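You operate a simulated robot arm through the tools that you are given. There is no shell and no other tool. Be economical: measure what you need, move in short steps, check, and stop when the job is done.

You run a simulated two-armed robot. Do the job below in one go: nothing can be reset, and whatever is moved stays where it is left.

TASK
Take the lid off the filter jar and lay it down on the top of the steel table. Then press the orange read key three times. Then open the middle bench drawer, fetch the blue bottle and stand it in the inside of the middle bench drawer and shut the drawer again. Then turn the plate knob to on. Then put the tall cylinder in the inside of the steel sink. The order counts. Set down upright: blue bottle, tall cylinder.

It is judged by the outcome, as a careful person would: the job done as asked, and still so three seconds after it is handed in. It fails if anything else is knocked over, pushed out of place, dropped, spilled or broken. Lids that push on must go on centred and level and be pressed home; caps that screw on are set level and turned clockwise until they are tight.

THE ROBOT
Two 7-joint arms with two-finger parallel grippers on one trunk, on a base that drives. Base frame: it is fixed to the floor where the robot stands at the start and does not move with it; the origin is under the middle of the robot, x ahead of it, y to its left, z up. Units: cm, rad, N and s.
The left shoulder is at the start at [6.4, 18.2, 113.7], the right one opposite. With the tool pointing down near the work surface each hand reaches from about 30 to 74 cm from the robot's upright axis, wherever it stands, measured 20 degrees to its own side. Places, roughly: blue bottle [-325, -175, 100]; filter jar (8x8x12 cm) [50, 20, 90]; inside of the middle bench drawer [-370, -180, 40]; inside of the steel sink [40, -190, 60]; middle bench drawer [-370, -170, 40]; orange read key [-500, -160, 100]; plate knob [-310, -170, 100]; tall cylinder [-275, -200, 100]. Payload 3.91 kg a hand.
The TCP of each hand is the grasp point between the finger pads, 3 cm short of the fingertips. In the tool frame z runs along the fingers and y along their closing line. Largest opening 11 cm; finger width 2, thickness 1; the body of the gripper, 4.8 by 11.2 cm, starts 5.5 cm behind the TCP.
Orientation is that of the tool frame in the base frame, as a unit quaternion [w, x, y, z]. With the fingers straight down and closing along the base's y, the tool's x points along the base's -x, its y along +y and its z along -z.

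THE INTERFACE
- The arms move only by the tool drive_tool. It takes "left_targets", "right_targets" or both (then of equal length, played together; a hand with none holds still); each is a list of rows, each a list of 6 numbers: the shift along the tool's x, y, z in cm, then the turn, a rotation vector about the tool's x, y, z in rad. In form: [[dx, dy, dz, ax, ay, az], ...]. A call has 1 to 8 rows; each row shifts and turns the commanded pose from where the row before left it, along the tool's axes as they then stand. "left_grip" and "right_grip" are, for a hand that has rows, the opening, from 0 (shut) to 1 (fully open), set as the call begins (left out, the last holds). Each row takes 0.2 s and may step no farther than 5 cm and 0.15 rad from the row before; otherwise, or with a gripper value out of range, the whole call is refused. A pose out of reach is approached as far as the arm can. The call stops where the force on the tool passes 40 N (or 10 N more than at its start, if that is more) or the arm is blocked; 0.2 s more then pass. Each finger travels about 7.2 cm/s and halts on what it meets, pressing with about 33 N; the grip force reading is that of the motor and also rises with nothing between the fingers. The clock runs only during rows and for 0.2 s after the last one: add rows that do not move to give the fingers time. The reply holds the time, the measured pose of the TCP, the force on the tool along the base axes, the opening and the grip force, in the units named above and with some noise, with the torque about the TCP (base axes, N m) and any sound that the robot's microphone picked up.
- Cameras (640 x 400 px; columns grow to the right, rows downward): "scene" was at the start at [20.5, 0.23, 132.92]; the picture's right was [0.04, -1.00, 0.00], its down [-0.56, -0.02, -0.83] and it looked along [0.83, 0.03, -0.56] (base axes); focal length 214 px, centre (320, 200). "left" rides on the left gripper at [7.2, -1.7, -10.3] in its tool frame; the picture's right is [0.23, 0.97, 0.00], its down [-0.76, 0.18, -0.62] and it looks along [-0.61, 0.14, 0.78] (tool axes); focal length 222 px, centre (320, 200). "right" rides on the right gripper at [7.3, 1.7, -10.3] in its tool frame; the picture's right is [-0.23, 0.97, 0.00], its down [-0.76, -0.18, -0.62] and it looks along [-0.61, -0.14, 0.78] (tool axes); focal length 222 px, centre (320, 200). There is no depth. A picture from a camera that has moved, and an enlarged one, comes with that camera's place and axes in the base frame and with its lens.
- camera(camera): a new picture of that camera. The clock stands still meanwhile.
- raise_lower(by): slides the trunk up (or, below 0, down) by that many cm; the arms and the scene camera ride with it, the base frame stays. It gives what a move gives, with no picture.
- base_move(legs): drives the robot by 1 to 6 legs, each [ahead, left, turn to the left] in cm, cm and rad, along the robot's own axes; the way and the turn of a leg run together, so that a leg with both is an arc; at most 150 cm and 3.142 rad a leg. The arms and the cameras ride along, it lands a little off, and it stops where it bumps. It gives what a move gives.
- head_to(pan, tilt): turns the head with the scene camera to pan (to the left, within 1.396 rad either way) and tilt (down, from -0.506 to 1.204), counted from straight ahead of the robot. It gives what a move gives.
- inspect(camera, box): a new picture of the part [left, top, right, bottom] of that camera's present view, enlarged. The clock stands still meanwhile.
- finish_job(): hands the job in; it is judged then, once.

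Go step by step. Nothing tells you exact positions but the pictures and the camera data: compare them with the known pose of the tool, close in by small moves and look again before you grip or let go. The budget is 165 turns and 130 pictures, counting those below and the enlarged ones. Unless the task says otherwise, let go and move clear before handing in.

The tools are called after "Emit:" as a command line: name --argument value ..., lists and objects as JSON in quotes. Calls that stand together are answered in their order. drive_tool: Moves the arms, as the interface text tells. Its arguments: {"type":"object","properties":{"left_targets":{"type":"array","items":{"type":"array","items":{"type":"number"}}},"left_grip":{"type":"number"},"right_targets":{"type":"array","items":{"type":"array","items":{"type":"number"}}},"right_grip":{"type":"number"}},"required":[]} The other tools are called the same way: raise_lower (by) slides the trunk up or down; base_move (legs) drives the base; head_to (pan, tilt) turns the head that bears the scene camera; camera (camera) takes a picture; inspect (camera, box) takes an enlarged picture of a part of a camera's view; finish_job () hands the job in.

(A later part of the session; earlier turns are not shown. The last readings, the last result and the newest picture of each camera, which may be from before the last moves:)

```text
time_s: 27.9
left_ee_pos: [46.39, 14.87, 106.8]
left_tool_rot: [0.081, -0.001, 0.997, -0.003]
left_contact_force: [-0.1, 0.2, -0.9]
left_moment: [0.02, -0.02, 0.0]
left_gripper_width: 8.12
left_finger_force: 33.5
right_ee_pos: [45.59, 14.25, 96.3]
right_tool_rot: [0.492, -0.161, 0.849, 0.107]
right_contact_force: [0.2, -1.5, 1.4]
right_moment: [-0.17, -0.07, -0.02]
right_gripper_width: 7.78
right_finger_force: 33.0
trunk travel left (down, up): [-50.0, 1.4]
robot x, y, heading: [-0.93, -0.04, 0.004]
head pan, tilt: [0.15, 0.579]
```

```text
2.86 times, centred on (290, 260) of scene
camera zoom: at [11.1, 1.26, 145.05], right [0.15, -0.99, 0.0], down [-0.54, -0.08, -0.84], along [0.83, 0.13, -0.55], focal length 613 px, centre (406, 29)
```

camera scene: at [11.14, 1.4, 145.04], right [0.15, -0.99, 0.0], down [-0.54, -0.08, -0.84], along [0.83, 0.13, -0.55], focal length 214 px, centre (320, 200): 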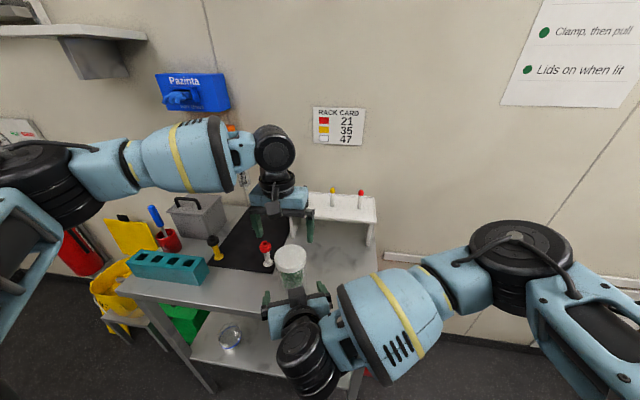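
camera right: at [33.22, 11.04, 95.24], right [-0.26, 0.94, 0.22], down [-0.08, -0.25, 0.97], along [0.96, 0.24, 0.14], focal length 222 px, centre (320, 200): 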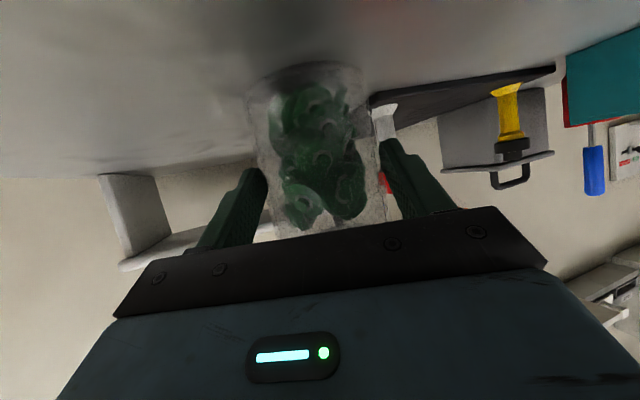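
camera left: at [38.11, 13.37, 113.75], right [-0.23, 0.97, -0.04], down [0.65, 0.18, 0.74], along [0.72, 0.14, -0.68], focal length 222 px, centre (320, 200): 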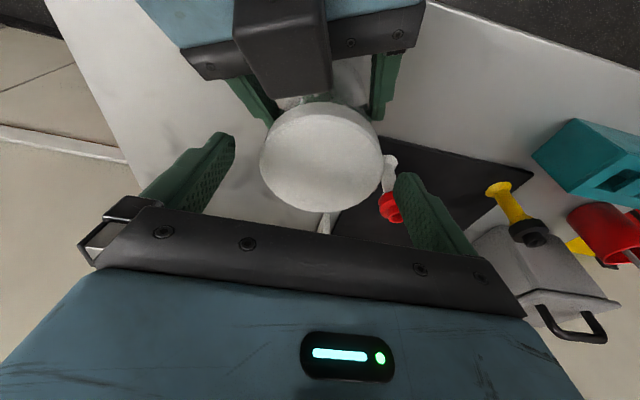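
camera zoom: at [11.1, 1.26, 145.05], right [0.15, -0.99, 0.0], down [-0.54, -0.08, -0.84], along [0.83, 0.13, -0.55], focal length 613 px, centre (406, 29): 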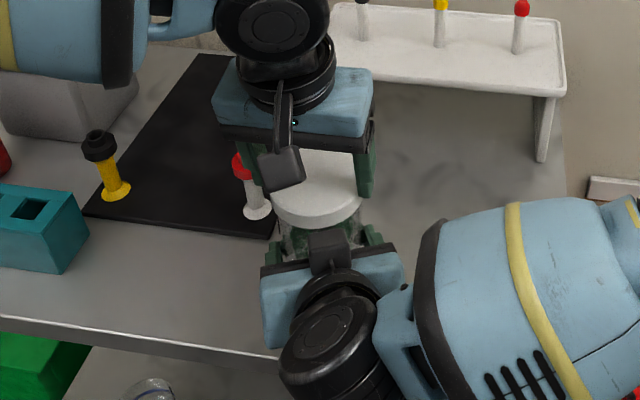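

A snap was heard and only the lid's weight is left on the hand, so the lid is off. I'll lift it clear, keep it level and carry it left to the free front area of the table near [45, 31].

Emit:
drive_tool --left_targets '[[-0.32, 0, -1.97, 0, 0, 0], [-0.32, 0, -1.97, 0, 0, 0], [0, 0, 0, 0, 0, 0]]'

Emit:
camera --camera "left"

Emit:
inspect --camera "scene" --box '[220, 190, 360, 330]'

```text
time_s: 28.7
left_ee_pos: [46.53, 14.95, 110.82]
left_tool_rot: [0.079, -0.002, 0.997, -0.003]
left_contact_force: [-0.6, -0.1, -0.3]
left_moment: [0.0, -0.01, 0.02]
left_gripper_width: 8.12
left_finger_force: 33.0
right_ee_pos: [45.58, 14.25, 96.4]
right_tool_rot: [0.493, -0.161, 0.848, 0.107]
right_contact_force: [-0.3, -0.5, 2.1]
right_moment: [-0.17, -0.08, -0.05]
right_gripper_width: 7.79
right_finger_force: 32.7
trunk travel left (down, up): [-50.0, 1.4]
robot x, y, heading: [-0.69, -0.45, -0.001]
head pan, tilt: [0.15, 0.579]
```

```text
98 pictures are left
camera left: at [37.67, 13.39, 119.73], right [-0.23, 0.97, -0.04], down [0.65, 0.18, 0.74], along [0.72, 0.14, -0.68], focal length 222 px, centre (320, 200)
```

left: 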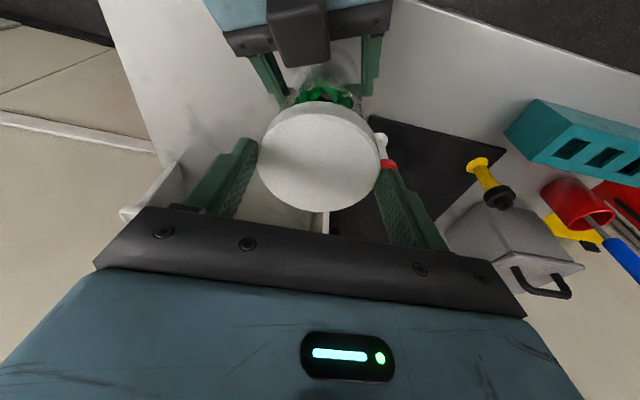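

```text
2.86 times, centred on (290, 260) of scene
camera zoom: at [11.1, 1.25, 145.05], right [0.15, -0.99, 0.0], down [-0.54, -0.08, -0.84], along [0.83, 0.13, -0.55], focal length 613 px, centre (406, 29)
```

zoom: 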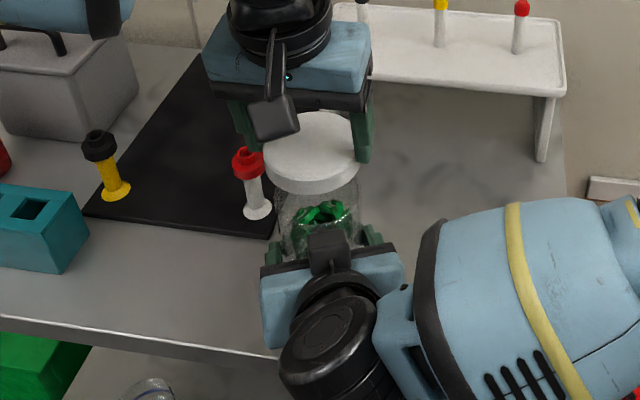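

The lid is off and the green filters are visible inside. I'll carry the lid left and start down.

Emit:
drive_tool --left_targets '[[0.35, 4, 0, 0, 0, 0], [0.35, 4, 0, 0, 0, 0], [0.35, 4, 0, 0, 0, 0], [0.35, 4, 0, 0, 0, 0], [0.64, 0, 3.95, 0, 0, 0], [0.64, 0, 3.95, 0, 0, 0]]'

Emit:
camera --camera "left"

Emit:
camera --camera "scene"

```text
time_s: 30.1
left_ee_pos: [45.04, 31.08, 102.6]
left_tool_rot: [0.08, -0.002, 0.997, -0.003]
left_contact_force: [0.1, -0.5, -0.8]
left_moment: [-0.05, -0.01, -0.01]
left_gripper_width: 8.13
left_finger_force: 32.9
right_ee_pos: [45.52, 14.24, 96.35]
right_tool_rot: [0.493, -0.162, 0.848, 0.107]
right_contact_force: [1.5, 0.9, 1.6]
right_moment: [-0.03, -0.12, 0.01]
right_gripper_width: 7.8
right_finger_force: 33.6
trunk travel left (down, up): [-50.0, 1.4]
robot x, y, heading: [-1.22, -0.21, 0.005]
head pan, tilt: [0.15, 0.579]
```

```text
96 pictures are left
camera left: at [36.19, 29.51, 111.44], right [-0.23, 0.97, -0.04], down [0.65, 0.18, 0.74], along [0.72, 0.14, -0.68], focal length 222 px, centre (320, 200)
```

left: 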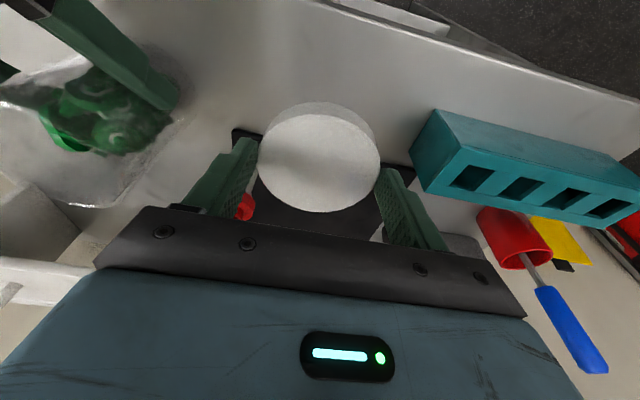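

```text
95 pictures are left
camera scene: at [11.11, 1.28, 145.05], right [0.15, -0.99, 0.0], down [-0.54, -0.08, -0.84], along [0.83, 0.13, -0.55], focal length 214 px, centre (320, 200)
```

scene: 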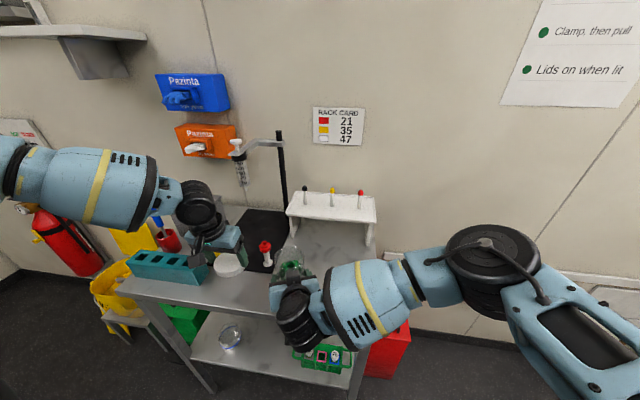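

The drop spot is clear; I'll shift it slightly to stay off the black plate and the teal rack, and go down.

Emit:
drive_tool --left_targets '[[0.65, -1, 0, 0, 0, 0], [0.37, 0, 2.27, 0, 0, 0], [0.37, 0, 2.27, 0, 0, 0], [0.37, 0, 2.27, 0, 0, 0], [0.05, 0, 0.3, 0, 0, 0], [0, 0, 0, 0, 0, 0]]'

Emit:
drive_tool --left_targets '[[0.05, 0, 0.3, 0, 0, 0], [0.05, 0, 0.3, 0, 0, 0]]'

Emit:
inspect --camera "scene" --box '[160, 190, 300, 330]'

```text
time_s: 31.5
left_ee_pos: [44.33, 29.9, 95.32]
left_tool_rot: [0.08, -0.002, 0.997, -0.003]
left_contact_force: [-0.2, 0.4, -0.5]
left_moment: [0.03, -0.02, -0.04]
left_gripper_width: 8.1
left_finger_force: 32.2
right_ee_pos: [45.48, 14.19, 96.48]
right_tool_rot: [0.493, -0.162, 0.848, 0.107]
right_contact_force: [-1.3, -0.5, 3.7]
right_moment: [-0.19, -0.09, -0.06]
right_gripper_width: 7.79
right_finger_force: 33.1
trunk travel left (down, up): [-50.0, 1.4]
robot x, y, heading: [-0.69, 0.19, -0.003]
head pan, tilt: [0.15, 0.579]
```

```text
time_s: 32.1
left_ee_pos: [44.32, 29.89, 94.57]
left_tool_rot: [0.08, -0.002, 0.997, -0.002]
left_contact_force: [-0.1, 0.0, -0.6]
left_moment: [-0.01, 0.0, 0.03]
left_gripper_width: 8.12
left_finger_force: 33.0
right_ee_pos: [45.5, 14.28, 96.29]
right_tool_rot: [0.493, -0.161, 0.849, 0.106]
right_contact_force: [-0.2, -1.5, 2.7]
right_moment: [-0.23, -0.16, -0.02]
right_gripper_width: 7.77
right_finger_force: 32.5
trunk travel left (down, up): [-50.0, 1.4]
robot x, y, heading: [-0.9, 0.18, 0.003]
head pan, tilt: [0.15, 0.579]
```

```text
2.86 times, centred on (230, 260) of scene
camera zoom: at [11.09, 1.25, 145.05], right [0.15, -0.99, 0.0], down [-0.54, -0.08, -0.84], along [0.83, 0.13, -0.55], focal length 613 px, centre (577, 29)
```

zoom: 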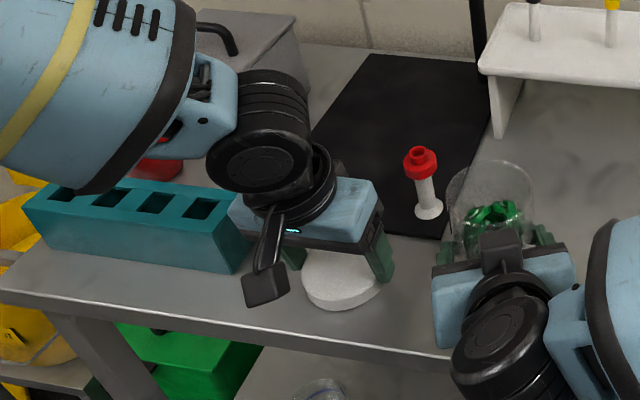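

Nearly down. I'll keep lowering in small steps until it touches.

Emit:
drive_tool --left_targets '[[0.05, 0, 0.3, 0, 0, 0], [0.05, 0, 0.3, 0, 0, 0]]'

```text
time_s: 32.7
left_ee_pos: [44.27, 29.9, 94.03]
left_tool_rot: [0.081, -0.001, 0.997, -0.002]
left_contact_force: [0.5, 0.4, -0.2]
left_moment: [0.01, -0.02, 0.0]
left_gripper_width: 8.11
left_finger_force: 33.0
right_ee_pos: [45.51, 14.22, 96.42]
right_tool_rot: [0.493, -0.161, 0.848, 0.106]
right_contact_force: [1.0, -1.1, 3.8]
right_moment: [-0.23, -0.19, -0.02]
right_gripper_width: 7.8
right_finger_force: 33.2
trunk travel left (down, up): [-50.0, 1.4]
robot x, y, heading: [-0.91, 0.06, -0.003]
head pan, tilt: [0.15, 0.579]
```

Emit:
drive_tool --left_targets '[[0.04, 0, 0.25, 0, 0, 0], [0.04, 0, 0.25, 0, 0, 0]]'

```text
time_s: 33.3
left_ee_pos: [44.35, 29.96, 93.49]
left_tool_rot: [0.08, -0.001, 0.997, -0.002]
left_contact_force: [0.3, -0.6, -0.6]
left_moment: [-0.01, -0.01, 0.02]
left_gripper_width: 8.12
left_finger_force: 33.1
right_ee_pos: [45.53, 14.18, 96.45]
right_tool_rot: [0.493, -0.161, 0.849, 0.107]
right_contact_force: [0.5, -1.6, 4.7]
right_moment: [-0.22, -0.18, 0.0]
right_gripper_width: 7.78
right_finger_force: 32.8
trunk travel left (down, up): [-50.0, 1.4]
robot x, y, heading: [-1.08, 0.06, -0.003]
head pan, tilt: [0.15, 0.579]
```

Emit:
drive_tool --left_targets '[[0.04, 0, 0.25, 0, 0, 0], [0.04, 0, 0.25, 0, 0, 0]]'

Emit:
camera --camera "left"

```text
time_s: 33.9
left_ee_pos: [44.29, 29.84, 93.15]
left_tool_rot: [0.082, -0.001, 0.997, -0.002]
left_contact_force: [-4.7, 1.8, 16.5]
left_moment: [0.75, 0.26, 0.11]
left_gripper_width: 8.12
left_finger_force: 32.8
right_ee_pos: [45.37, 14.28, 96.26]
right_tool_rot: [0.491, -0.162, 0.849, 0.108]
right_contact_force: [-0.2, 0.4, -0.4]
right_moment: [0.01, 0.07, 0.0]
right_gripper_width: 7.82
right_finger_force: 33.4
trunk travel left (down, up): [-50.0, 1.4]
robot x, y, heading: [-1.11, 0.12, 0.005]
head pan, tilt: [0.15, 0.579]
```

```text
93 pictures are left
camera left: at [35.44, 28.33, 102.02], right [-0.23, 0.97, -0.04], down [0.65, 0.18, 0.74], along [0.73, 0.14, -0.67], focal length 222 px, centre (320, 200)
```

left: 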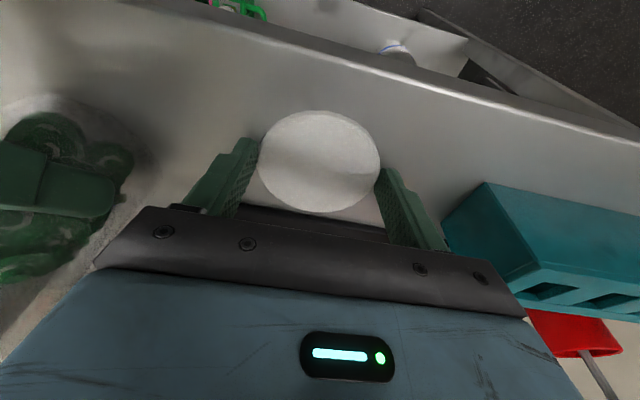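

The lid is touching the table. I'll release it and rise straight up.

Emit:
drive_tool --left_targets '[[-0.02, 0, -0.15, 0, 0, 0], [0, 0, 0, 0, 0, 0], [0, 0, 0, 0, 0, 0], [-0.5, 0, -3, 0, 0, 0], [-0.6, 0, -4, 0, 0, 0], [-0.6, 0, -4, 0, 0, 0]]' --left_grip 0.95

Emit:
camera --camera "left"

```text
time_s: 35.3
left_ee_pos: [44.15, 30.03, 104.39]
left_tool_rot: [0.08, -0.001, 0.997, -0.002]
left_contact_force: [-0.1, 0.3, 0.0]
left_moment: [-0.02, 0.0, -0.01]
left_gripper_width: 10.44
left_finger_force: 0.0
right_ee_pos: [45.52, 14.28, 96.35]
right_tool_rot: [0.492, -0.161, 0.849, 0.107]
right_contact_force: [-2.8, -1.1, 4.8]
right_moment: [-0.23, -0.11, -0.1]
right_gripper_width: 7.77
right_finger_force: 32.7
trunk travel left (down, up): [-50.0, 1.4]
robot x, y, heading: [-0.89, -0.0, 0.002]
head pan, tilt: [0.15, 0.579]
```

```text
92 pictures are left
camera left: at [35.33, 28.54, 113.32], right [-0.23, 0.97, -0.04], down [0.65, 0.18, 0.74], along [0.72, 0.14, -0.68], focal length 222 px, centre (320, 200)
```

left: 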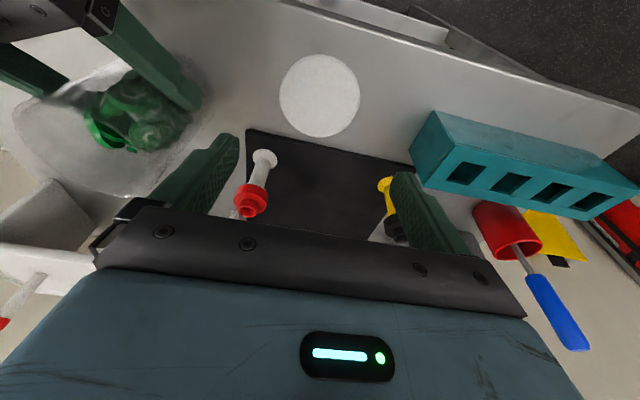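

The lid lies flat on the table. Now I'll release the jar and back the right hand off along its fingers.

Emit:
drive_tool --right_targets '[[0, 0, 0, 0, 0, 0], [0, 0, 0, 0, 0, 0], [0, 0, 0, 0, 0, 0], [0, 0, -3, 0, 0, 0], [0, 0, -4, 0, 0, 0], [0, 0, -4, 0, 0, 0]]' --right_grip 1

Emit:
drive_tool --left_targets '[[4, 0, -1, 0, 0, 0], [4, 0, -1, 0, 0, 0], [4, 0, -1, 0, 0.08, 0], [0, 0, 0, 0, 0.08, 0]]' --right_targets '[[0, -3, -1, 0, 0, 0], [0, -3, -1, 0, 0, 0], [0, -4, 0, 0, 0, 0], [0, -4, 0, 0, 0, 0]]'

Emit:
camera --camera "scene"

```text
time_s: 36.7
left_ee_pos: [44.19, 30.09, 104.51]
left_tool_rot: [0.08, -0.001, 0.997, -0.002]
left_contact_force: [0.2, -0.4, 0.1]
left_moment: [-0.04, -0.02, 0.02]
left_gripper_width: 10.46
left_finger_force: 0.0
right_ee_pos: [36.62, 10.42, 102.06]
right_tool_rot: [0.493, -0.161, 0.848, 0.106]
right_contact_force: [0.2, 0.2, 0.9]
right_moment: [0.0, 0.02, -0.04]
right_gripper_width: 10.98
right_finger_force: 0.1
trunk travel left (down, up): [-50.0, 1.4]
robot x, y, heading: [-0.77, 0.56, 0.001]
head pan, tilt: [0.15, 0.579]
```

```text
time_s: 37.7
left_ee_pos: [31.82, 30.01, 105.32]
left_tool_rot: [-0.001, -0.002, 1.0, -0.004]
left_contact_force: [0.2, 0.0, -0.2]
left_moment: [-0.02, 0.0, 0.02]
left_gripper_width: 10.47
left_finger_force: 0.1
right_ee_pos: [39.61, -1.35, 103.88]
right_tool_rot: [0.491, -0.159, 0.851, 0.1]
right_contact_force: [-0.3, 0.2, -0.5]
right_moment: [0.01, 0.0, 0.0]
right_gripper_width: 11.0
right_finger_force: 0.0
right hand out of reach, approached as far as the arm can: row 4
trunk travel left (down, up): [-50.0, 1.4]
robot x, y, heading: [-1.0, 0.28, 0.006]
head pan, tilt: [0.15, 0.579]
```

```text
91 pictures are left
camera scene: at [11.03, 1.41, 145.06], right [0.15, -0.99, 0.0], down [-0.54, -0.08, -0.84], along [0.83, 0.13, -0.55], focal length 214 px, centre (320, 200)
```

scene: 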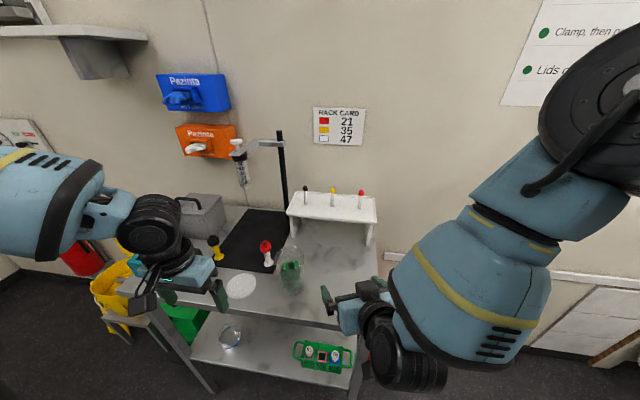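

The lid lies on the table with the jar standing in place. Now I'll back away and turn right to look at the bench side.

Emit:
base_move --legs '[[-50, 0, 0], [0, 0, -1.57]]'

Emit:
head_to --pan -0.6 --tilt 0.3

Emit:
camera --camera "scene"

Emit:
head_to --pan 0.5 --tilt 0.3

Emit:
camera --camera "scene"

```text
time_s: 44.4
left_ee_pos: [-19.48, -32.49, 105.33]
left_tool_rot: [-0.002, 0.698, 0.716, -0.003]
left_contact_force: [0.0, -0.1, 0.1]
left_moment: [0.0, -0.02, -0.02]
left_gripper_width: 10.44
left_finger_force: 0.1
right_ee_pos: [-50.73, -40.72, 103.73]
right_tool_rot: [0.422, 0.481, 0.718, -0.271]
right_contact_force: [-0.1, -0.1, -0.8]
right_moment: [-0.01, 0.0, 0.01]
right_gripper_width: 11.01
right_finger_force: 0.0
trunk travel left (down, up): [-50.0, 1.4]
robot x, y, heading: [-50.01, -0.07, -1.549]
head pan, tilt: [0.15, 0.579]
```

```text
time_s: 45.5
left_ee_pos: [-19.49, -32.48, 105.24]
left_tool_rot: [-0.001, 0.698, 0.716, -0.001]
left_contact_force: [0.4, 0.2, 0.0]
left_moment: [0.03, 0.0, 0.03]
left_gripper_width: 10.46
left_finger_force: 0.0
right_ee_pos: [-50.81, -40.78, 103.76]
right_tool_rot: [0.422, 0.481, 0.719, -0.27]
right_contact_force: [-0.2, -0.5, 0.4]
right_moment: [0.02, 0.01, -0.01]
right_gripper_width: 11.0
right_finger_force: 0.2
trunk travel left (down, up): [-50.0, 1.4]
robot x, y, heading: [-50.31, -0.07, -1.551]
head pan, tilt: [-0.6, 0.3]
```

```text
90 pictures are left
camera scene: at [-54.99, -11.08, 147.61], right [-0.84, 0.55, 0.0], down [0.16, 0.25, -0.96], along [-0.52, -0.8, -0.3], focal length 214 px, centre (320, 200)
```

scene: 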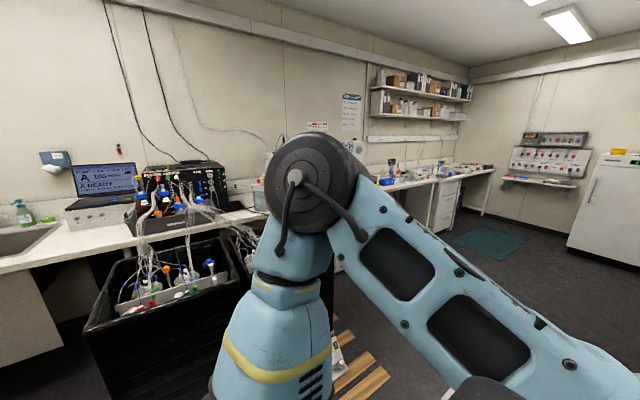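

```text
time_s: 46.8
left_ee_pos: [-19.56, -32.4, 105.33]
left_tool_rot: [-0.002, 0.699, 0.716, -0.002]
left_contact_force: [-0.6, -0.2, 0.1]
left_moment: [0.0, 0.01, 0.03]
left_gripper_width: 10.45
left_finger_force: 0.0
right_ee_pos: [-50.83, -40.77, 103.79]
right_tool_rot: [0.422, 0.481, 0.719, -0.271]
right_contact_force: [0.4, -0.5, 0.7]
right_moment: [0.0, -0.01, 0.0]
right_gripper_width: 11.01
right_finger_force: 0.1
trunk travel left (down, up): [-50.0, 1.4]
robot x, y, heading: [-50.09, -0.07, -1.55]
head pan, tilt: [0.499, 0.3]
```

```text
89 pictures are left
camera scene: at [-45.26, -11.35, 147.61], right [-0.87, -0.5, 0.0], down [-0.15, 0.26, -0.96], along [0.48, -0.83, -0.3], focal length 214 px, centre (320, 200)
```

scene: 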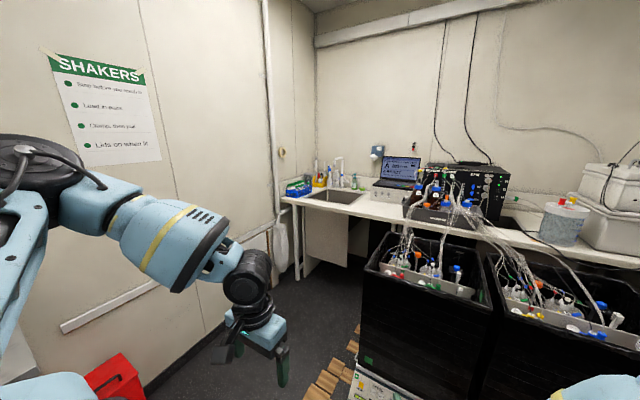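

The black stands with bottles are in front of the bench here, and the open floor runs to the west. I'll return the right hand to fingers-down, off to its side, and then drive west.

Emit:
drive_tool --right_targets '[[0, -1.5, 0, 0, 0.133, 0], [0, -1.5, 0, 0, 0.133, 0], [0, -1.5, 0, 0, 0.133, 0], [0, -1.5, 0, 0, 0.133, 0], [0, -1.5, 0, 0, 0.133, 0], [0, -1.5, 0, 0, 0.133, 0], [0, -1.5, 0, 0, 0.133, 0], [0, -1.5, 0, 0, 0.133, 0]]'

Emit:
base_move --legs '[[0, -140, 0], [0, -140, 0]]'

Emit:
head_to --pan 0 --tilt 0.35

Emit:
camera --camera "scene"

```text
time_s: 48.6
left_ee_pos: [-19.51, -32.53, 105.34]
left_tool_rot: [-0.002, 0.698, 0.716, -0.002]
left_contact_force: [0.0, -0.1, -0.9]
left_moment: [0.02, -0.02, 0.0]
left_gripper_width: 10.45
left_finger_force: 0.0
right_ee_pos: [-61.77, -45.57, 103.61]
right_tool_rot: [-0.001, 0.552, 0.833, 0.012]
right_contact_force: [-0.4, 0.2, -0.3]
right_moment: [0.02, 0.0, -0.01]
right_gripper_width: 11.0
right_finger_force: 0.1
trunk travel left (down, up): [-50.0, 1.4]
robot x, y, heading: [-50.25, -0.09, -1.547]
head pan, tilt: [0.499, 0.3]
```

```text
time_s: 73.1
left_ee_pos: [-299.94, -37.68, 105.34]
left_tool_rot: [-0.002, 0.704, 0.71, -0.002]
left_contact_force: [0.0, -0.2, -0.2]
left_moment: [0.0, 0.02, 0.0]
left_gripper_width: 10.42
left_finger_force: 0.0
right_ee_pos: [-342.46, -49.97, 103.65]
right_tool_rot: [-0.001, 0.559, 0.829, 0.011]
right_contact_force: [0.9, 0.0, -0.3]
right_moment: [0.01, 0.0, 0.0]
right_gripper_width: 11.03
right_finger_force: 0.1
trunk travel left (down, up): [-50.0, 1.4]
robot x, y, heading: [-330.34, -5.35, -1.569]
head pan, tilt: [0.499, 0.3]
```

```text
time_s: 74.0
left_ee_pos: [-300.0, -37.74, 105.27]
left_tool_rot: [-0.002, 0.705, 0.71, -0.002]
left_contact_force: [-0.6, 0.0, -0.1]
left_moment: [0.0, 0.01, -0.04]
left_gripper_width: 10.45
left_finger_force: 0.1
right_ee_pos: [-342.41, -50.0, 103.62]
right_tool_rot: [-0.001, 0.559, 0.829, 0.011]
right_contact_force: [0.4, 0.4, 1.2]
right_moment: [0.0, 0.0, 0.0]
right_gripper_width: 10.98
right_finger_force: 0.1
trunk travel left (down, up): [-50.0, 1.4]
robot x, y, heading: [-330.33, -4.76, -1.567]
head pan, tilt: [0.0, 0.351]
```

```text
88 pictures are left
camera scene: at [-329.73, -17.33, 147.14], right [-1.0, -0.01, 0.0], down [0.0, 0.34, -0.94], along [0.01, -0.94, -0.34], focal length 214 px, centre (320, 200)
```

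scene: 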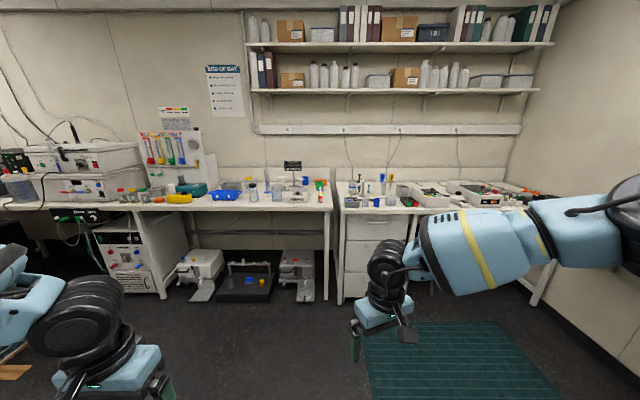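

The bench is ahead, with the drawers at right centre and the instruments at the far right. I'll zoom in on the bench top.

Emit:
inspect --camera "scene" --box '[330, 160, 570, 310]'

Emit:
inspect --camera "scene" --box '[190, 150, 350, 250]'

```text
2.67 times, centred on (450, 235) of scene
camera zoom: at [-329.73, -17.33, 147.14], right [-1.0, -0.01, 0.0], down [0.0, 0.34, -0.94], along [0.01, -0.94, -0.34], focal length 572 px, centre (-27, 107)
```

zoom: 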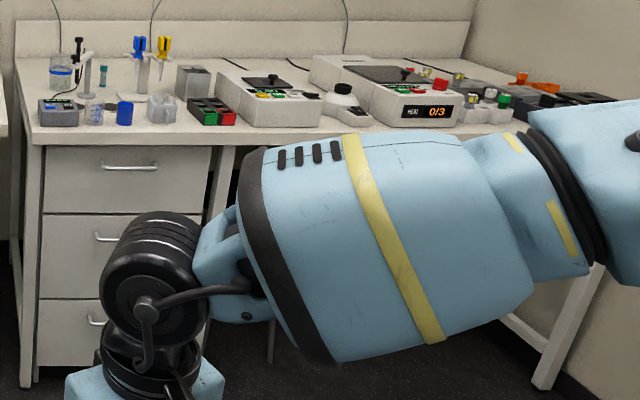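

```text
4.00 times, centred on (270, 200) of scene
camera zoom: at [-329.73, -17.33, 147.14], right [-1.0, -0.01, 0.0], down [0.0, 0.34, -0.94], along [0.01, -0.94, -0.34], focal length 858 px, centre (520, 200)
```

zoom: 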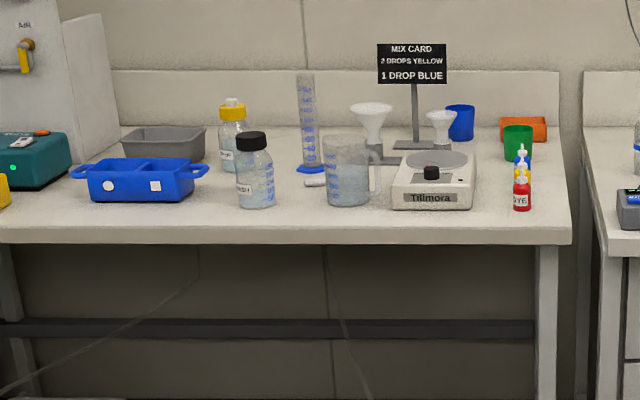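

The instrument with the "0/3" display is on the right-hand bench. I'll drive right to face it.

Emit:
base_move --legs '[[0, -130, 0]]'

Emit:
camera --camera "scene"

```text
time_s: 82.0
left_ee_pos: [-389.84, -38.23, 104.39]
left_tool_rot: [-0.013, 0.693, 0.721, -0.02]
left_contact_force: [0.7, -0.1, 0.2]
left_moment: [0.0, -0.04, 0.01]
left_gripper_width: 10.45
left_finger_force: 0.1
right_ee_pos: [-431.57, -51.97, 104.86]
right_tool_rot: [-0.015, 0.541, 0.841, -0.009]
right_contact_force: [-0.7, -0.3, -0.1]
right_moment: [-0.03, 0.0, 0.0]
right_gripper_width: 10.99
right_finger_force: 0.1
trunk travel left (down, up): [-50.0, 1.4]
robot x, y, heading: [-425.12, -6.9, -1.533]
head pan, tilt: [0.0, 0.351]
stopped in leg 1: the robot was blocked; the commanded pose is now the measured one
```

```text
85 pictures are left
camera scene: at [-418.63, -18.49, 147.2], right [-1.0, -0.04, 0.04], down [-0.05, 0.34, -0.94], along [0.02, -0.94, -0.34], focal length 214 px, centre (320, 200)
```

scene: 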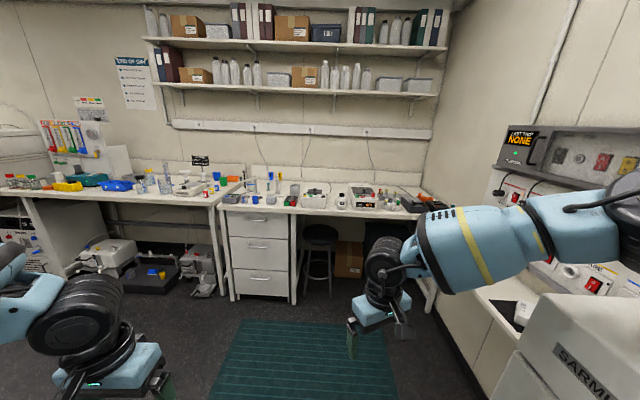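

Something on the right, probably the fridge beside me, blocked the base. I'll back off left and move ahead towards the bench.

Emit:
base_move --legs '[[0, 10, 0]]'

Emit:
head_to --pan -1.3 --tilt 0.7

Emit:
camera --camera "scene"

```text
time_s: 82.8
left_ee_pos: [-389.71, -38.01, 104.42]
left_tool_rot: [-0.013, 0.692, 0.721, -0.016]
left_contact_force: [0.5, -0.7, 0.8]
left_moment: [-0.02, 0.03, -0.02]
left_gripper_width: 10.47
left_finger_force: 0.1
right_ee_pos: [-430.99, -51.88, 104.75]
right_tool_rot: [-0.013, 0.537, 0.843, -0.01]
right_contact_force: [-0.3, -0.1, -0.2]
right_moment: [0.01, 0.01, 0.0]
right_gripper_width: 11.0
right_finger_force: 0.0
trunk travel left (down, up): [-50.0, 1.4]
robot x, y, heading: [-424.07, -6.64, -1.536]
head pan, tilt: [0.0, 0.351]
stopped in leg 1: the robot was blocked; the commanded pose is now the measured one
```

```text
time_s: 84.2
left_ee_pos: [-389.79, -38.05, 104.18]
left_tool_rot: [-0.015, 0.693, 0.72, -0.017]
left_contact_force: [-0.2, -0.7, -0.2]
left_moment: [0.02, -0.01, 0.0]
left_gripper_width: 10.46
left_finger_force: 0.1
right_ee_pos: [-431.15, -51.76, 104.52]
right_tool_rot: [-0.017, 0.539, 0.842, -0.008]
right_contact_force: [0.3, 0.2, 0.3]
right_moment: [-0.03, -0.01, -0.03]
right_gripper_width: 11.01
right_finger_force: 0.0
trunk travel left (down, up): [-50.0, 1.4]
robot x, y, heading: [-424.41, -6.29, -1.534]
head pan, tilt: [-1.3, 0.7]
```

```text
84 pictures are left
camera scene: at [-427.09, -11.8, 144.2], right [-0.3, 0.95, 0.01], down [0.58, 0.19, -0.79], along [-0.75, -0.23, -0.61], focal length 214 px, centre (320, 200)
```

scene: 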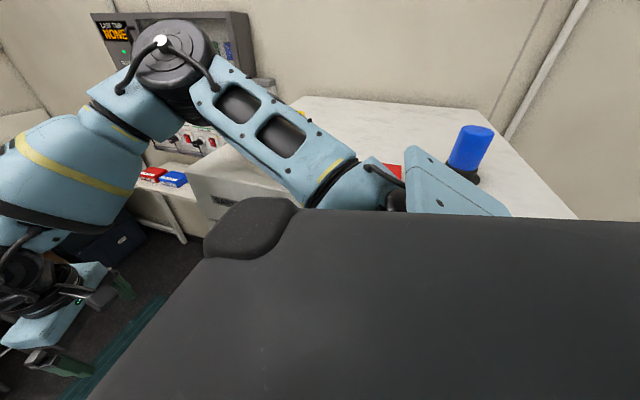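

Emit:
base_move --legs '[[0, 30, 0]]'

Emit:
head_to --pan -0.9 --tilt 0.9

Emit:
camera --camera "scene"

```text
time_s: 87.4
left_ee_pos: [-363.6, -37.27, 105.28]
left_tool_rot: [-0.001, 0.692, 0.722, -0.001]
left_contact_force: [-1.2, -0.2, -0.7]
left_moment: [0.01, 0.01, -0.01]
left_gripper_width: 10.44
left_finger_force: 0.0
right_ee_pos: [-405.05, -51.08, 103.98]
right_tool_rot: [-0.002, 0.539, 0.842, 0.004]
right_contact_force: [0.3, 0.4, 0.1]
right_moment: [-0.01, 0.01, 0.01]
right_gripper_width: 10.98
right_finger_force: 0.1
trunk travel left (down, up): [-50.0, 1.4]
robot x, y, heading: [-394.97, -5.49, -1.531]
head pan, tilt: [-1.3, 0.7]
```

```text
time_s: 88.3
left_ee_pos: [-363.53, -37.23, 105.36]
left_tool_rot: [-0.001, 0.692, 0.722, -0.002]
left_contact_force: [0.3, -0.2, 0.1]
left_moment: [0.0, -0.01, 0.0]
left_gripper_width: 10.44
left_finger_force: 0.0
right_ee_pos: [-404.95, -50.98, 104.01]
right_tool_rot: [0.0, 0.539, 0.842, 0.004]
right_contact_force: [-0.2, 0.5, 0.4]
right_moment: [0.05, 0.0, -0.01]
right_gripper_width: 11.0
right_finger_force: 0.1
trunk travel left (down, up): [-50.0, 1.4]
robot x, y, heading: [-394.66, -5.61, -1.53]
head pan, tilt: [-0.901, 0.901]
```

```text
83 pictures are left
camera scene: at [-400.14, -13.51, 142.39], right [-0.65, 0.76, 0.0], down [0.59, 0.51, -0.62], along [-0.47, -0.41, -0.78], focal length 214 px, centre (320, 200)
```

scene: 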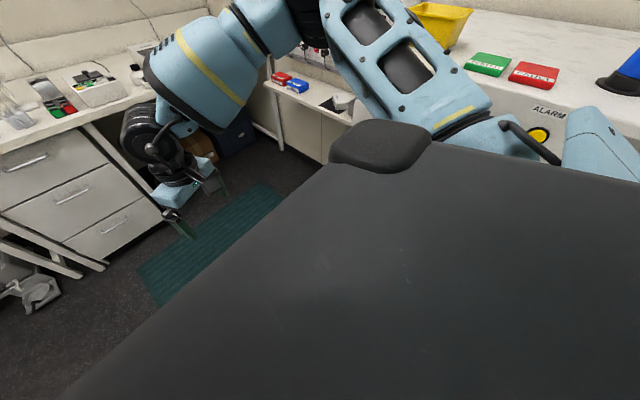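

Free and level again. I'll go ahead towards the bench and look at the instrument area from closer.

Emit:
base_move --legs '[[70, 0, -0.035], [0, -35, 0]]'

Emit:
head_to --pan -0.5 --tilt 0.5

Emit:
camera --camera "scene"

```text
time_s: 95.3
left_ee_pos: [-396.52, -107.91, 105.39]
left_tool_rot: [-0.003, 0.699, 0.715, -0.002]
left_contact_force: [0.4, 0.1, 0.1]
left_moment: [0.07, 0.02, 0.03]
left_gripper_width: 10.45
left_finger_force: 0.2
right_ee_pos: [-438.32, -120.88, 104.12]
right_tool_rot: [-0.001, 0.547, 0.837, 0.004]
right_contact_force: [-1.2, -0.1, -1.1]
right_moment: [-0.02, 0.0, 0.01]
right_gripper_width: 11.02
right_finger_force: 0.2
trunk travel left (down, up): [-50.0, 1.4]
robot x, y, heading: [-426.86, -75.56, -1.553]
head pan, tilt: [-0.901, 0.901]
```

```text
time_s: 96.2
left_ee_pos: [-396.54, -107.86, 105.39]
left_tool_rot: [-0.002, 0.699, 0.716, -0.003]
left_contact_force: [0.2, 0.5, -0.1]
left_moment: [0.01, -0.01, -0.01]
left_gripper_width: 10.42
left_finger_force: 0.0
right_ee_pos: [-438.32, -120.9, 104.06]
right_tool_rot: [0.0, 0.547, 0.837, 0.004]
right_contact_force: [-0.1, 0.5, -0.2]
right_moment: [0.0, -0.02, 0.0]
right_gripper_width: 11.02
right_finger_force: 0.0
trunk travel left (down, up): [-50.0, 1.4]
robot x, y, heading: [-427.22, -75.61, -1.551]
head pan, tilt: [-0.499, 0.499]
```

```text
82 pictures are left
camera scene: at [-431.03, -86.72, 145.76], right [-0.89, 0.46, 0.0], down [0.22, 0.43, -0.88], along [-0.4, -0.78, -0.48], focal length 214 px, centre (320, 200)
```

scene: 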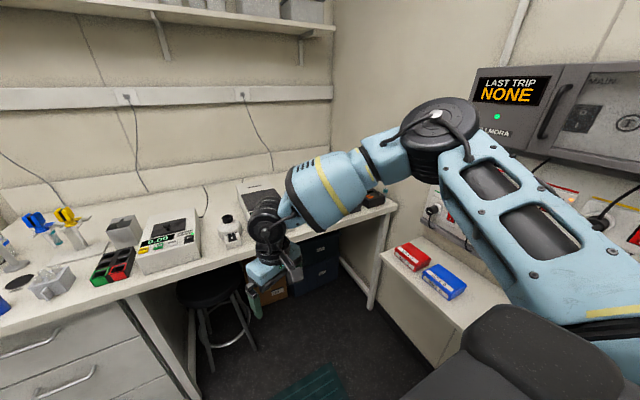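

Emit:
camera --camera "right"

Emit:
inspect --camera "scene" --box '[130, 160, 290, 290]'

```text
81 pictures are left
camera right: at [-439.79, -113.66, 114.47], right [0.98, 0.18, 0.0], down [0.14, -0.77, 0.62], along [0.12, -0.61, -0.79], focal length 222 px, centre (320, 200)
```

right: 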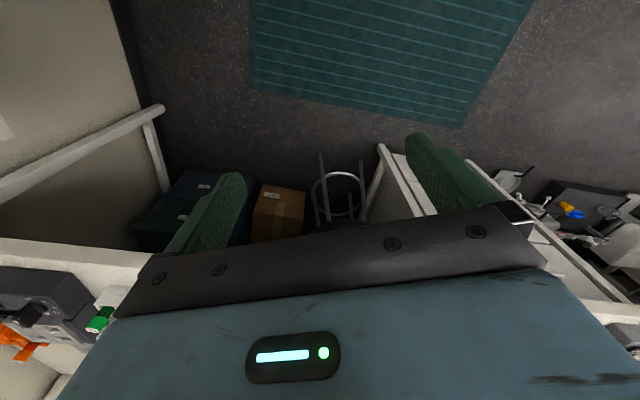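

```text
3.08 times, centred on (210, 225) of scene
camera zoom: at [-431.03, -86.72, 145.76], right [-0.89, 0.46, 0.0], down [0.22, 0.43, -0.88], along [-0.4, -0.78, -0.48], focal length 660 px, centre (658, 123)
```

zoom: 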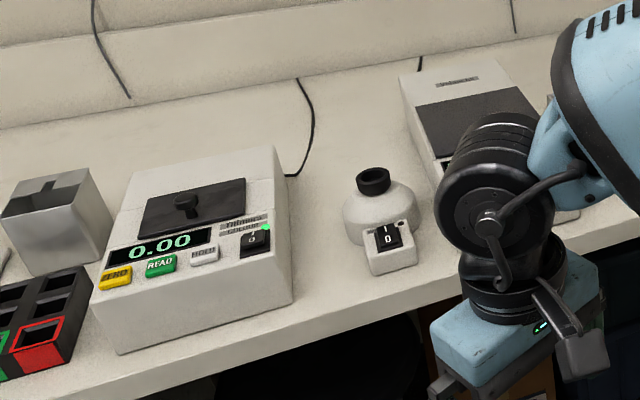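

The orange read key is probably on the second device, hidden behind the right hand. I'll move that hand left and square it up.

Emit:
drive_tool --right_targets '[[-1.5, 3.4, -1, 0, 0, 0], [-1.5, 3.4, -1, 0, 0, 0], [-1.5, 3.4, -1, 0, 0, 0], [-1.5, 3.4, -1, 0, 0, 0], [0, 0, 0, 0, 0, 0.137], [0, 0, 0, 0, 0, 0.137], [0, 0, 0, 0, 0, 0.137]]'

Emit:
camera --camera "scene"

```text
time_s: 97.8
left_ee_pos: [-396.43, -107.88, 105.29]
left_tool_rot: [-0.002, 0.699, 0.715, -0.001]
left_contact_force: [-0.4, -0.5, 0.3]
left_moment: [-0.02, -0.01, -0.01]
left_gripper_width: 10.46
left_finger_force: 0.1
right_ee_pos: [-423.41, -121.0, 108.05]
right_tool_rot: [-0.001, 0.707, 0.707, 0.004]
right_contact_force: [0.0, 0.3, -0.3]
right_moment: [0.01, -0.02, 0.02]
right_gripper_width: 10.98
right_finger_force: 0.0
trunk travel left (down, up): [-50.0, 1.4]
robot x, y, heading: [-426.94, -75.41, -1.553]
head pan, tilt: [-0.499, 0.499]
```

```text
79 pictures are left
camera scene: at [-431.03, -86.73, 145.77], right [-0.89, 0.46, 0.0], down [0.22, 0.43, -0.88], along [-0.4, -0.78, -0.48], focal length 214 px, centre (320, 200)
```

scene: 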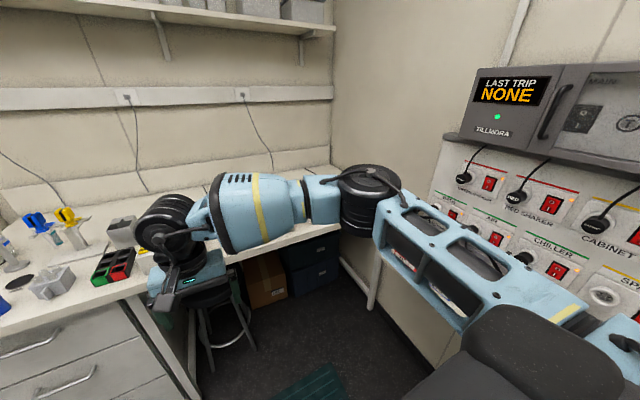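

The forearm hides the target now. I'll step right and turn towards the corner so the target lies straight ahead between the arms.

Emit:
base_move --legs '[[0, -15, 0], [0, 0, -0.5]]'

Emit:
head_to --pan 0.1 --tilt 0.45

Emit:
camera --camera "scene"

```text
time_s: 101.2
left_ee_pos: [-431.0, -118.77, 105.26]
left_tool_rot: [-0.002, 0.854, 0.521, -0.002]
left_contact_force: [0.2, -0.8, 0.4]
left_moment: [0.0, 0.01, -0.02]
left_gripper_width: 10.46
left_finger_force: 0.0
right_ee_pos: [-460.8, -117.53, 108.07]
right_tool_rot: [0.0, 0.859, 0.512, 0.005]
right_contact_force: [-0.6, -0.4, 0.1]
right_moment: [0.02, -0.02, 0.0]
right_gripper_width: 11.0
right_finger_force: 0.1
trunk travel left (down, up): [-50.0, 1.4]
robot x, y, heading: [-442.11, -75.81, -2.047]
head pan, tilt: [-0.499, 0.499]
```

```text
time_s: 102.2
left_ee_pos: [-430.98, -118.9, 105.46]
left_tool_rot: [-0.003, 0.855, 0.519, -0.002]
left_contact_force: [-0.4, 0.4, -0.2]
left_moment: [-0.02, 0.02, -0.04]
left_gripper_width: 10.44
left_finger_force: 0.0
right_ee_pos: [-460.77, -117.57, 108.04]
right_tool_rot: [-0.001, 0.859, 0.512, 0.004]
right_contact_force: [0.7, -0.4, 0.2]
right_moment: [-0.03, 0.05, 0.0]
right_gripper_width: 10.99
right_finger_force: 0.1
trunk travel left (down, up): [-50.0, 1.4]
robot x, y, heading: [-442.26, -75.89, -2.047]
head pan, tilt: [0.099, 0.45]
```

```text
78 pictures are left
camera scene: at [-446.91, -87.19, 146.22], right [-0.93, 0.37, 0.0], down [0.16, 0.4, -0.9], along [-0.33, -0.84, -0.44], focal length 214 px, centre (320, 200)
```

scene: 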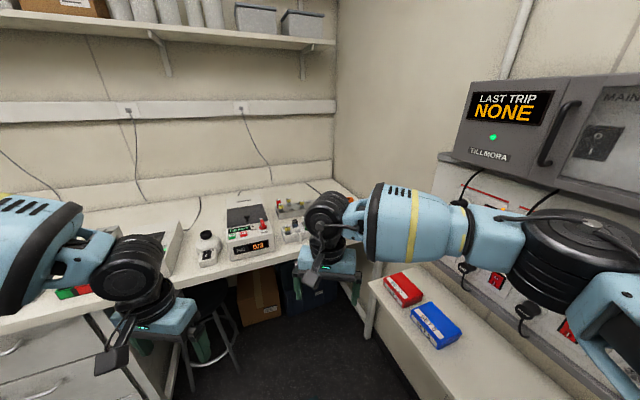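

Emit:
inspect --camera "scene" --box '[180, 180, 340, 280]'

```text
4.00 times, centred on (260, 230) of scene
camera zoom: at [-446.91, -87.19, 146.22], right [-0.93, 0.37, 0.0], down [0.16, 0.4, -0.9], along [-0.33, -0.84, -0.44], focal length 858 px, centre (560, 80)
```

zoom: 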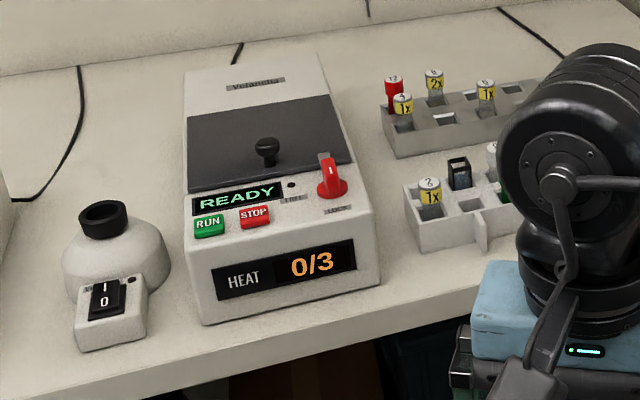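

This one is the heater with red, green and HEAT controls, not the orange read key. I'll check the right hand's camera for the device further right.

Emit:
camera --camera "right"

```text
76 pictures are left
camera right: at [-456.01, -112.07, 118.55], right [0.75, -0.66, 0.0], down [-0.52, -0.59, 0.62], along [-0.41, -0.46, -0.79], focal length 222 px, centre (320, 200)
```

right: 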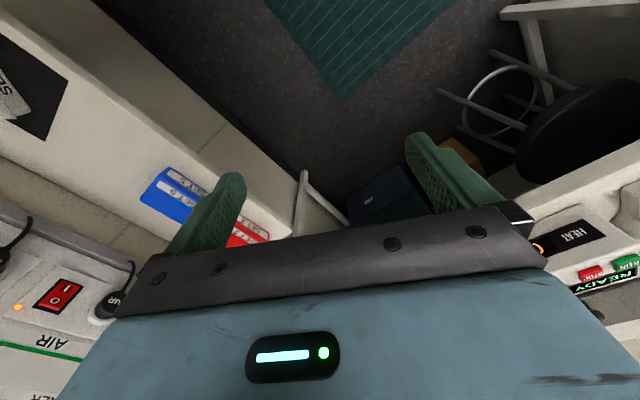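

Emit:
drive_tool --right_targets '[[1, 1, 4, 0, 0, 0], [1, 1, 4, 0, 0, 0], [1, 1, 4, 0, 0, 0], [1, 1, 4, 0, 0, 0]]'

Emit:
inspect --camera "scene" --box '[220, 150, 420, 275]'

```text
time_s: 103.2
left_ee_pos: [-430.93, -118.9, 105.37]
left_tool_rot: [-0.003, 0.854, 0.52, -0.003]
left_contact_force: [0.5, 0.4, 0.6]
left_moment: [0.01, -0.01, 0.0]
left_gripper_width: 10.45
left_finger_force: 0.1
right_ee_pos: [-455.3, -116.02, 91.98]
right_tool_rot: [-0.002, 0.859, 0.512, 0.004]
right_contact_force: [0.4, -0.5, -0.9]
right_moment: [0.0, 0.03, 0.02]
right_gripper_width: 11.04
right_finger_force: 0.1
trunk travel left (down, up): [-50.0, 1.4]
robot x, y, heading: [-442.56, -76.23, -2.044]
head pan, tilt: [0.099, 0.45]
```

```text
3.20 times, centred on (320, 212) of scene
camera zoom: at [-446.86, -87.24, 146.21], right [-0.93, 0.37, 0.0], down [0.16, 0.4, -0.9], along [-0.33, -0.84, -0.44], focal length 686 px, centre (320, 160)
```

zoom: 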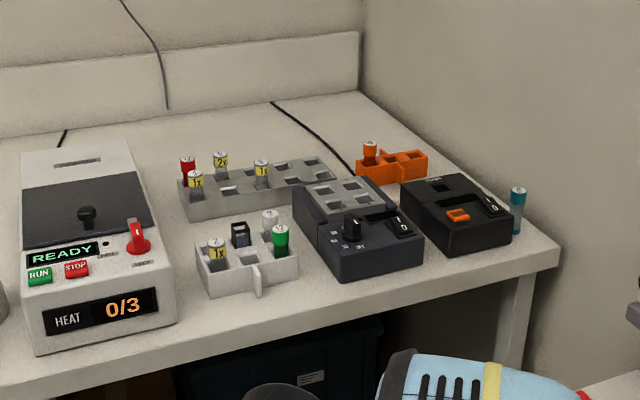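

Found it: the orange key is on top of the black device at the bench's right end, near [-495, -158, 97]. I'll raise both hands and drive a little closer.

Emit:
drive_tool --left_targets '[[1, 0, -2, 0, 0, 0], [1, 0, -2, 0, 0, 0], [1, 0, -2, 0, 0, 0], [1, 0, -2, 0, 0, 0], [1, 0, -2, 0, 0, 0]]' --right_targets '[[0, 0, -4.5, 0, 0, 0], [0, 0, -4.5, 0, 0, 0], [0, 0, -4.5, 0, 0, 0], [0, 0, -4.5, 0, 0, 0], [0, 0, -4.5, 0, 0, 0]]' --right_grip 0

Emit:
base_move --legs '[[26, 0, 0]]'

Emit:
camera --camera "scene"

Emit:
camera --camera "right"

```text
time_s: 104.4
left_ee_pos: [-428.41, -114.27, 115.34]
left_tool_rot: [-0.004, 0.854, 0.521, -0.003]
left_contact_force: [-0.1, -0.2, -0.4]
left_moment: [-0.01, 0.03, 0.0]
left_gripper_width: 10.43
left_finger_force: 0.0
right_ee_pos: [-455.19, -115.75, 114.56]
right_tool_rot: [-0.001, 0.859, 0.513, 0.004]
right_contact_force: [-0.6, -0.2, 0.1]
right_moment: [0.01, 0.04, -0.02]
right_gripper_width: 0.0
right_finger_force: 33.0
trunk travel left (down, up): [-50.0, 1.4]
robot x, y, heading: [-442.66, -75.71, -2.045]
head pan, tilt: [0.099, 0.45]
```

```text
time_s: 106.3
left_ee_pos: [-440.48, -137.8, 115.39]
left_tool_rot: [-0.002, 0.854, 0.521, -0.002]
left_contact_force: [-0.2, -0.2, -0.5]
left_moment: [-0.01, 0.0, 0.04]
left_gripper_width: 10.47
left_finger_force: 0.0
right_ee_pos: [-467.24, -139.36, 114.56]
right_tool_rot: [0.0, 0.858, 0.513, 0.004]
right_contact_force: [0.3, -0.7, 0.2]
right_moment: [-0.03, 0.01, 0.01]
right_gripper_width: 0.01
right_finger_force: 33.8
trunk travel left (down, up): [-50.0, 1.4]
robot x, y, heading: [-454.58, -99.76, -2.049]
head pan, tilt: [0.099, 0.45]
```

```text
74 pictures are left
camera scene: at [-458.95, -110.63, 146.23], right [-0.93, 0.37, 0.0], down [0.16, 0.4, -0.9], along [-0.33, -0.84, -0.43], focal length 214 px, centre (320, 200)
```

scene: 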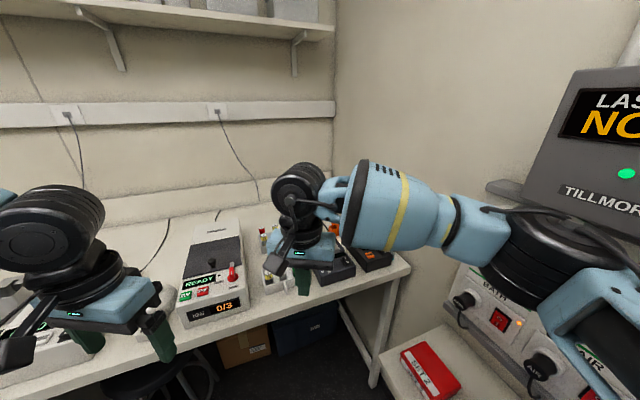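

```text
73 pictures are left
camera right: at [-462.44, -133.8, 125.06], right [0.75, -0.66, 0.0], down [-0.52, -0.59, 0.62], along [-0.41, -0.46, -0.79], focal length 222 px, centre (320, 200)
```

right: 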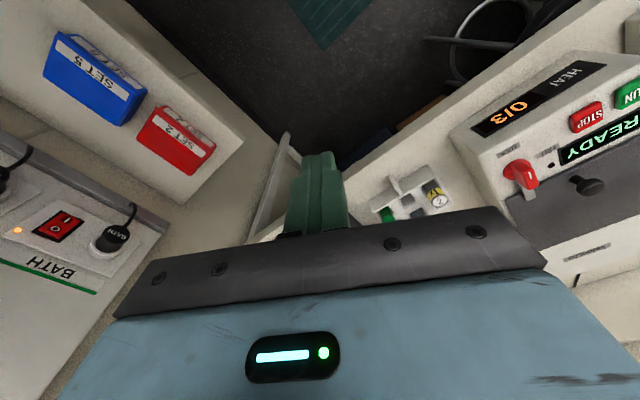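

Emit:
inspect --camera "scene" --box '[260, 210, 420, 310]'

```text
4.00 times, centred on (340, 260) of scene
camera zoom: at [-458.95, -110.63, 146.23], right [-0.93, 0.37, 0.0], down [0.16, 0.4, -0.9], along [-0.33, -0.84, -0.43], focal length 858 px, centre (240, -40)
```

zoom: 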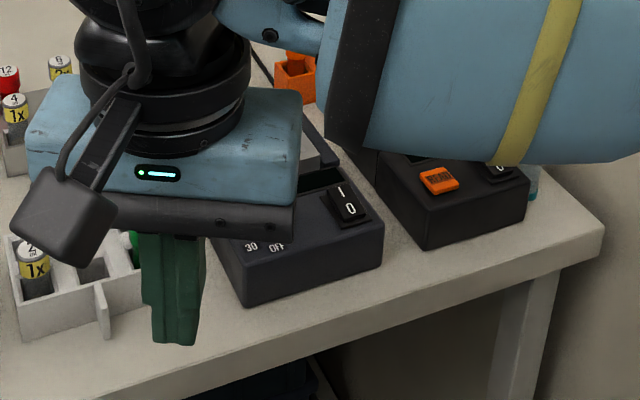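

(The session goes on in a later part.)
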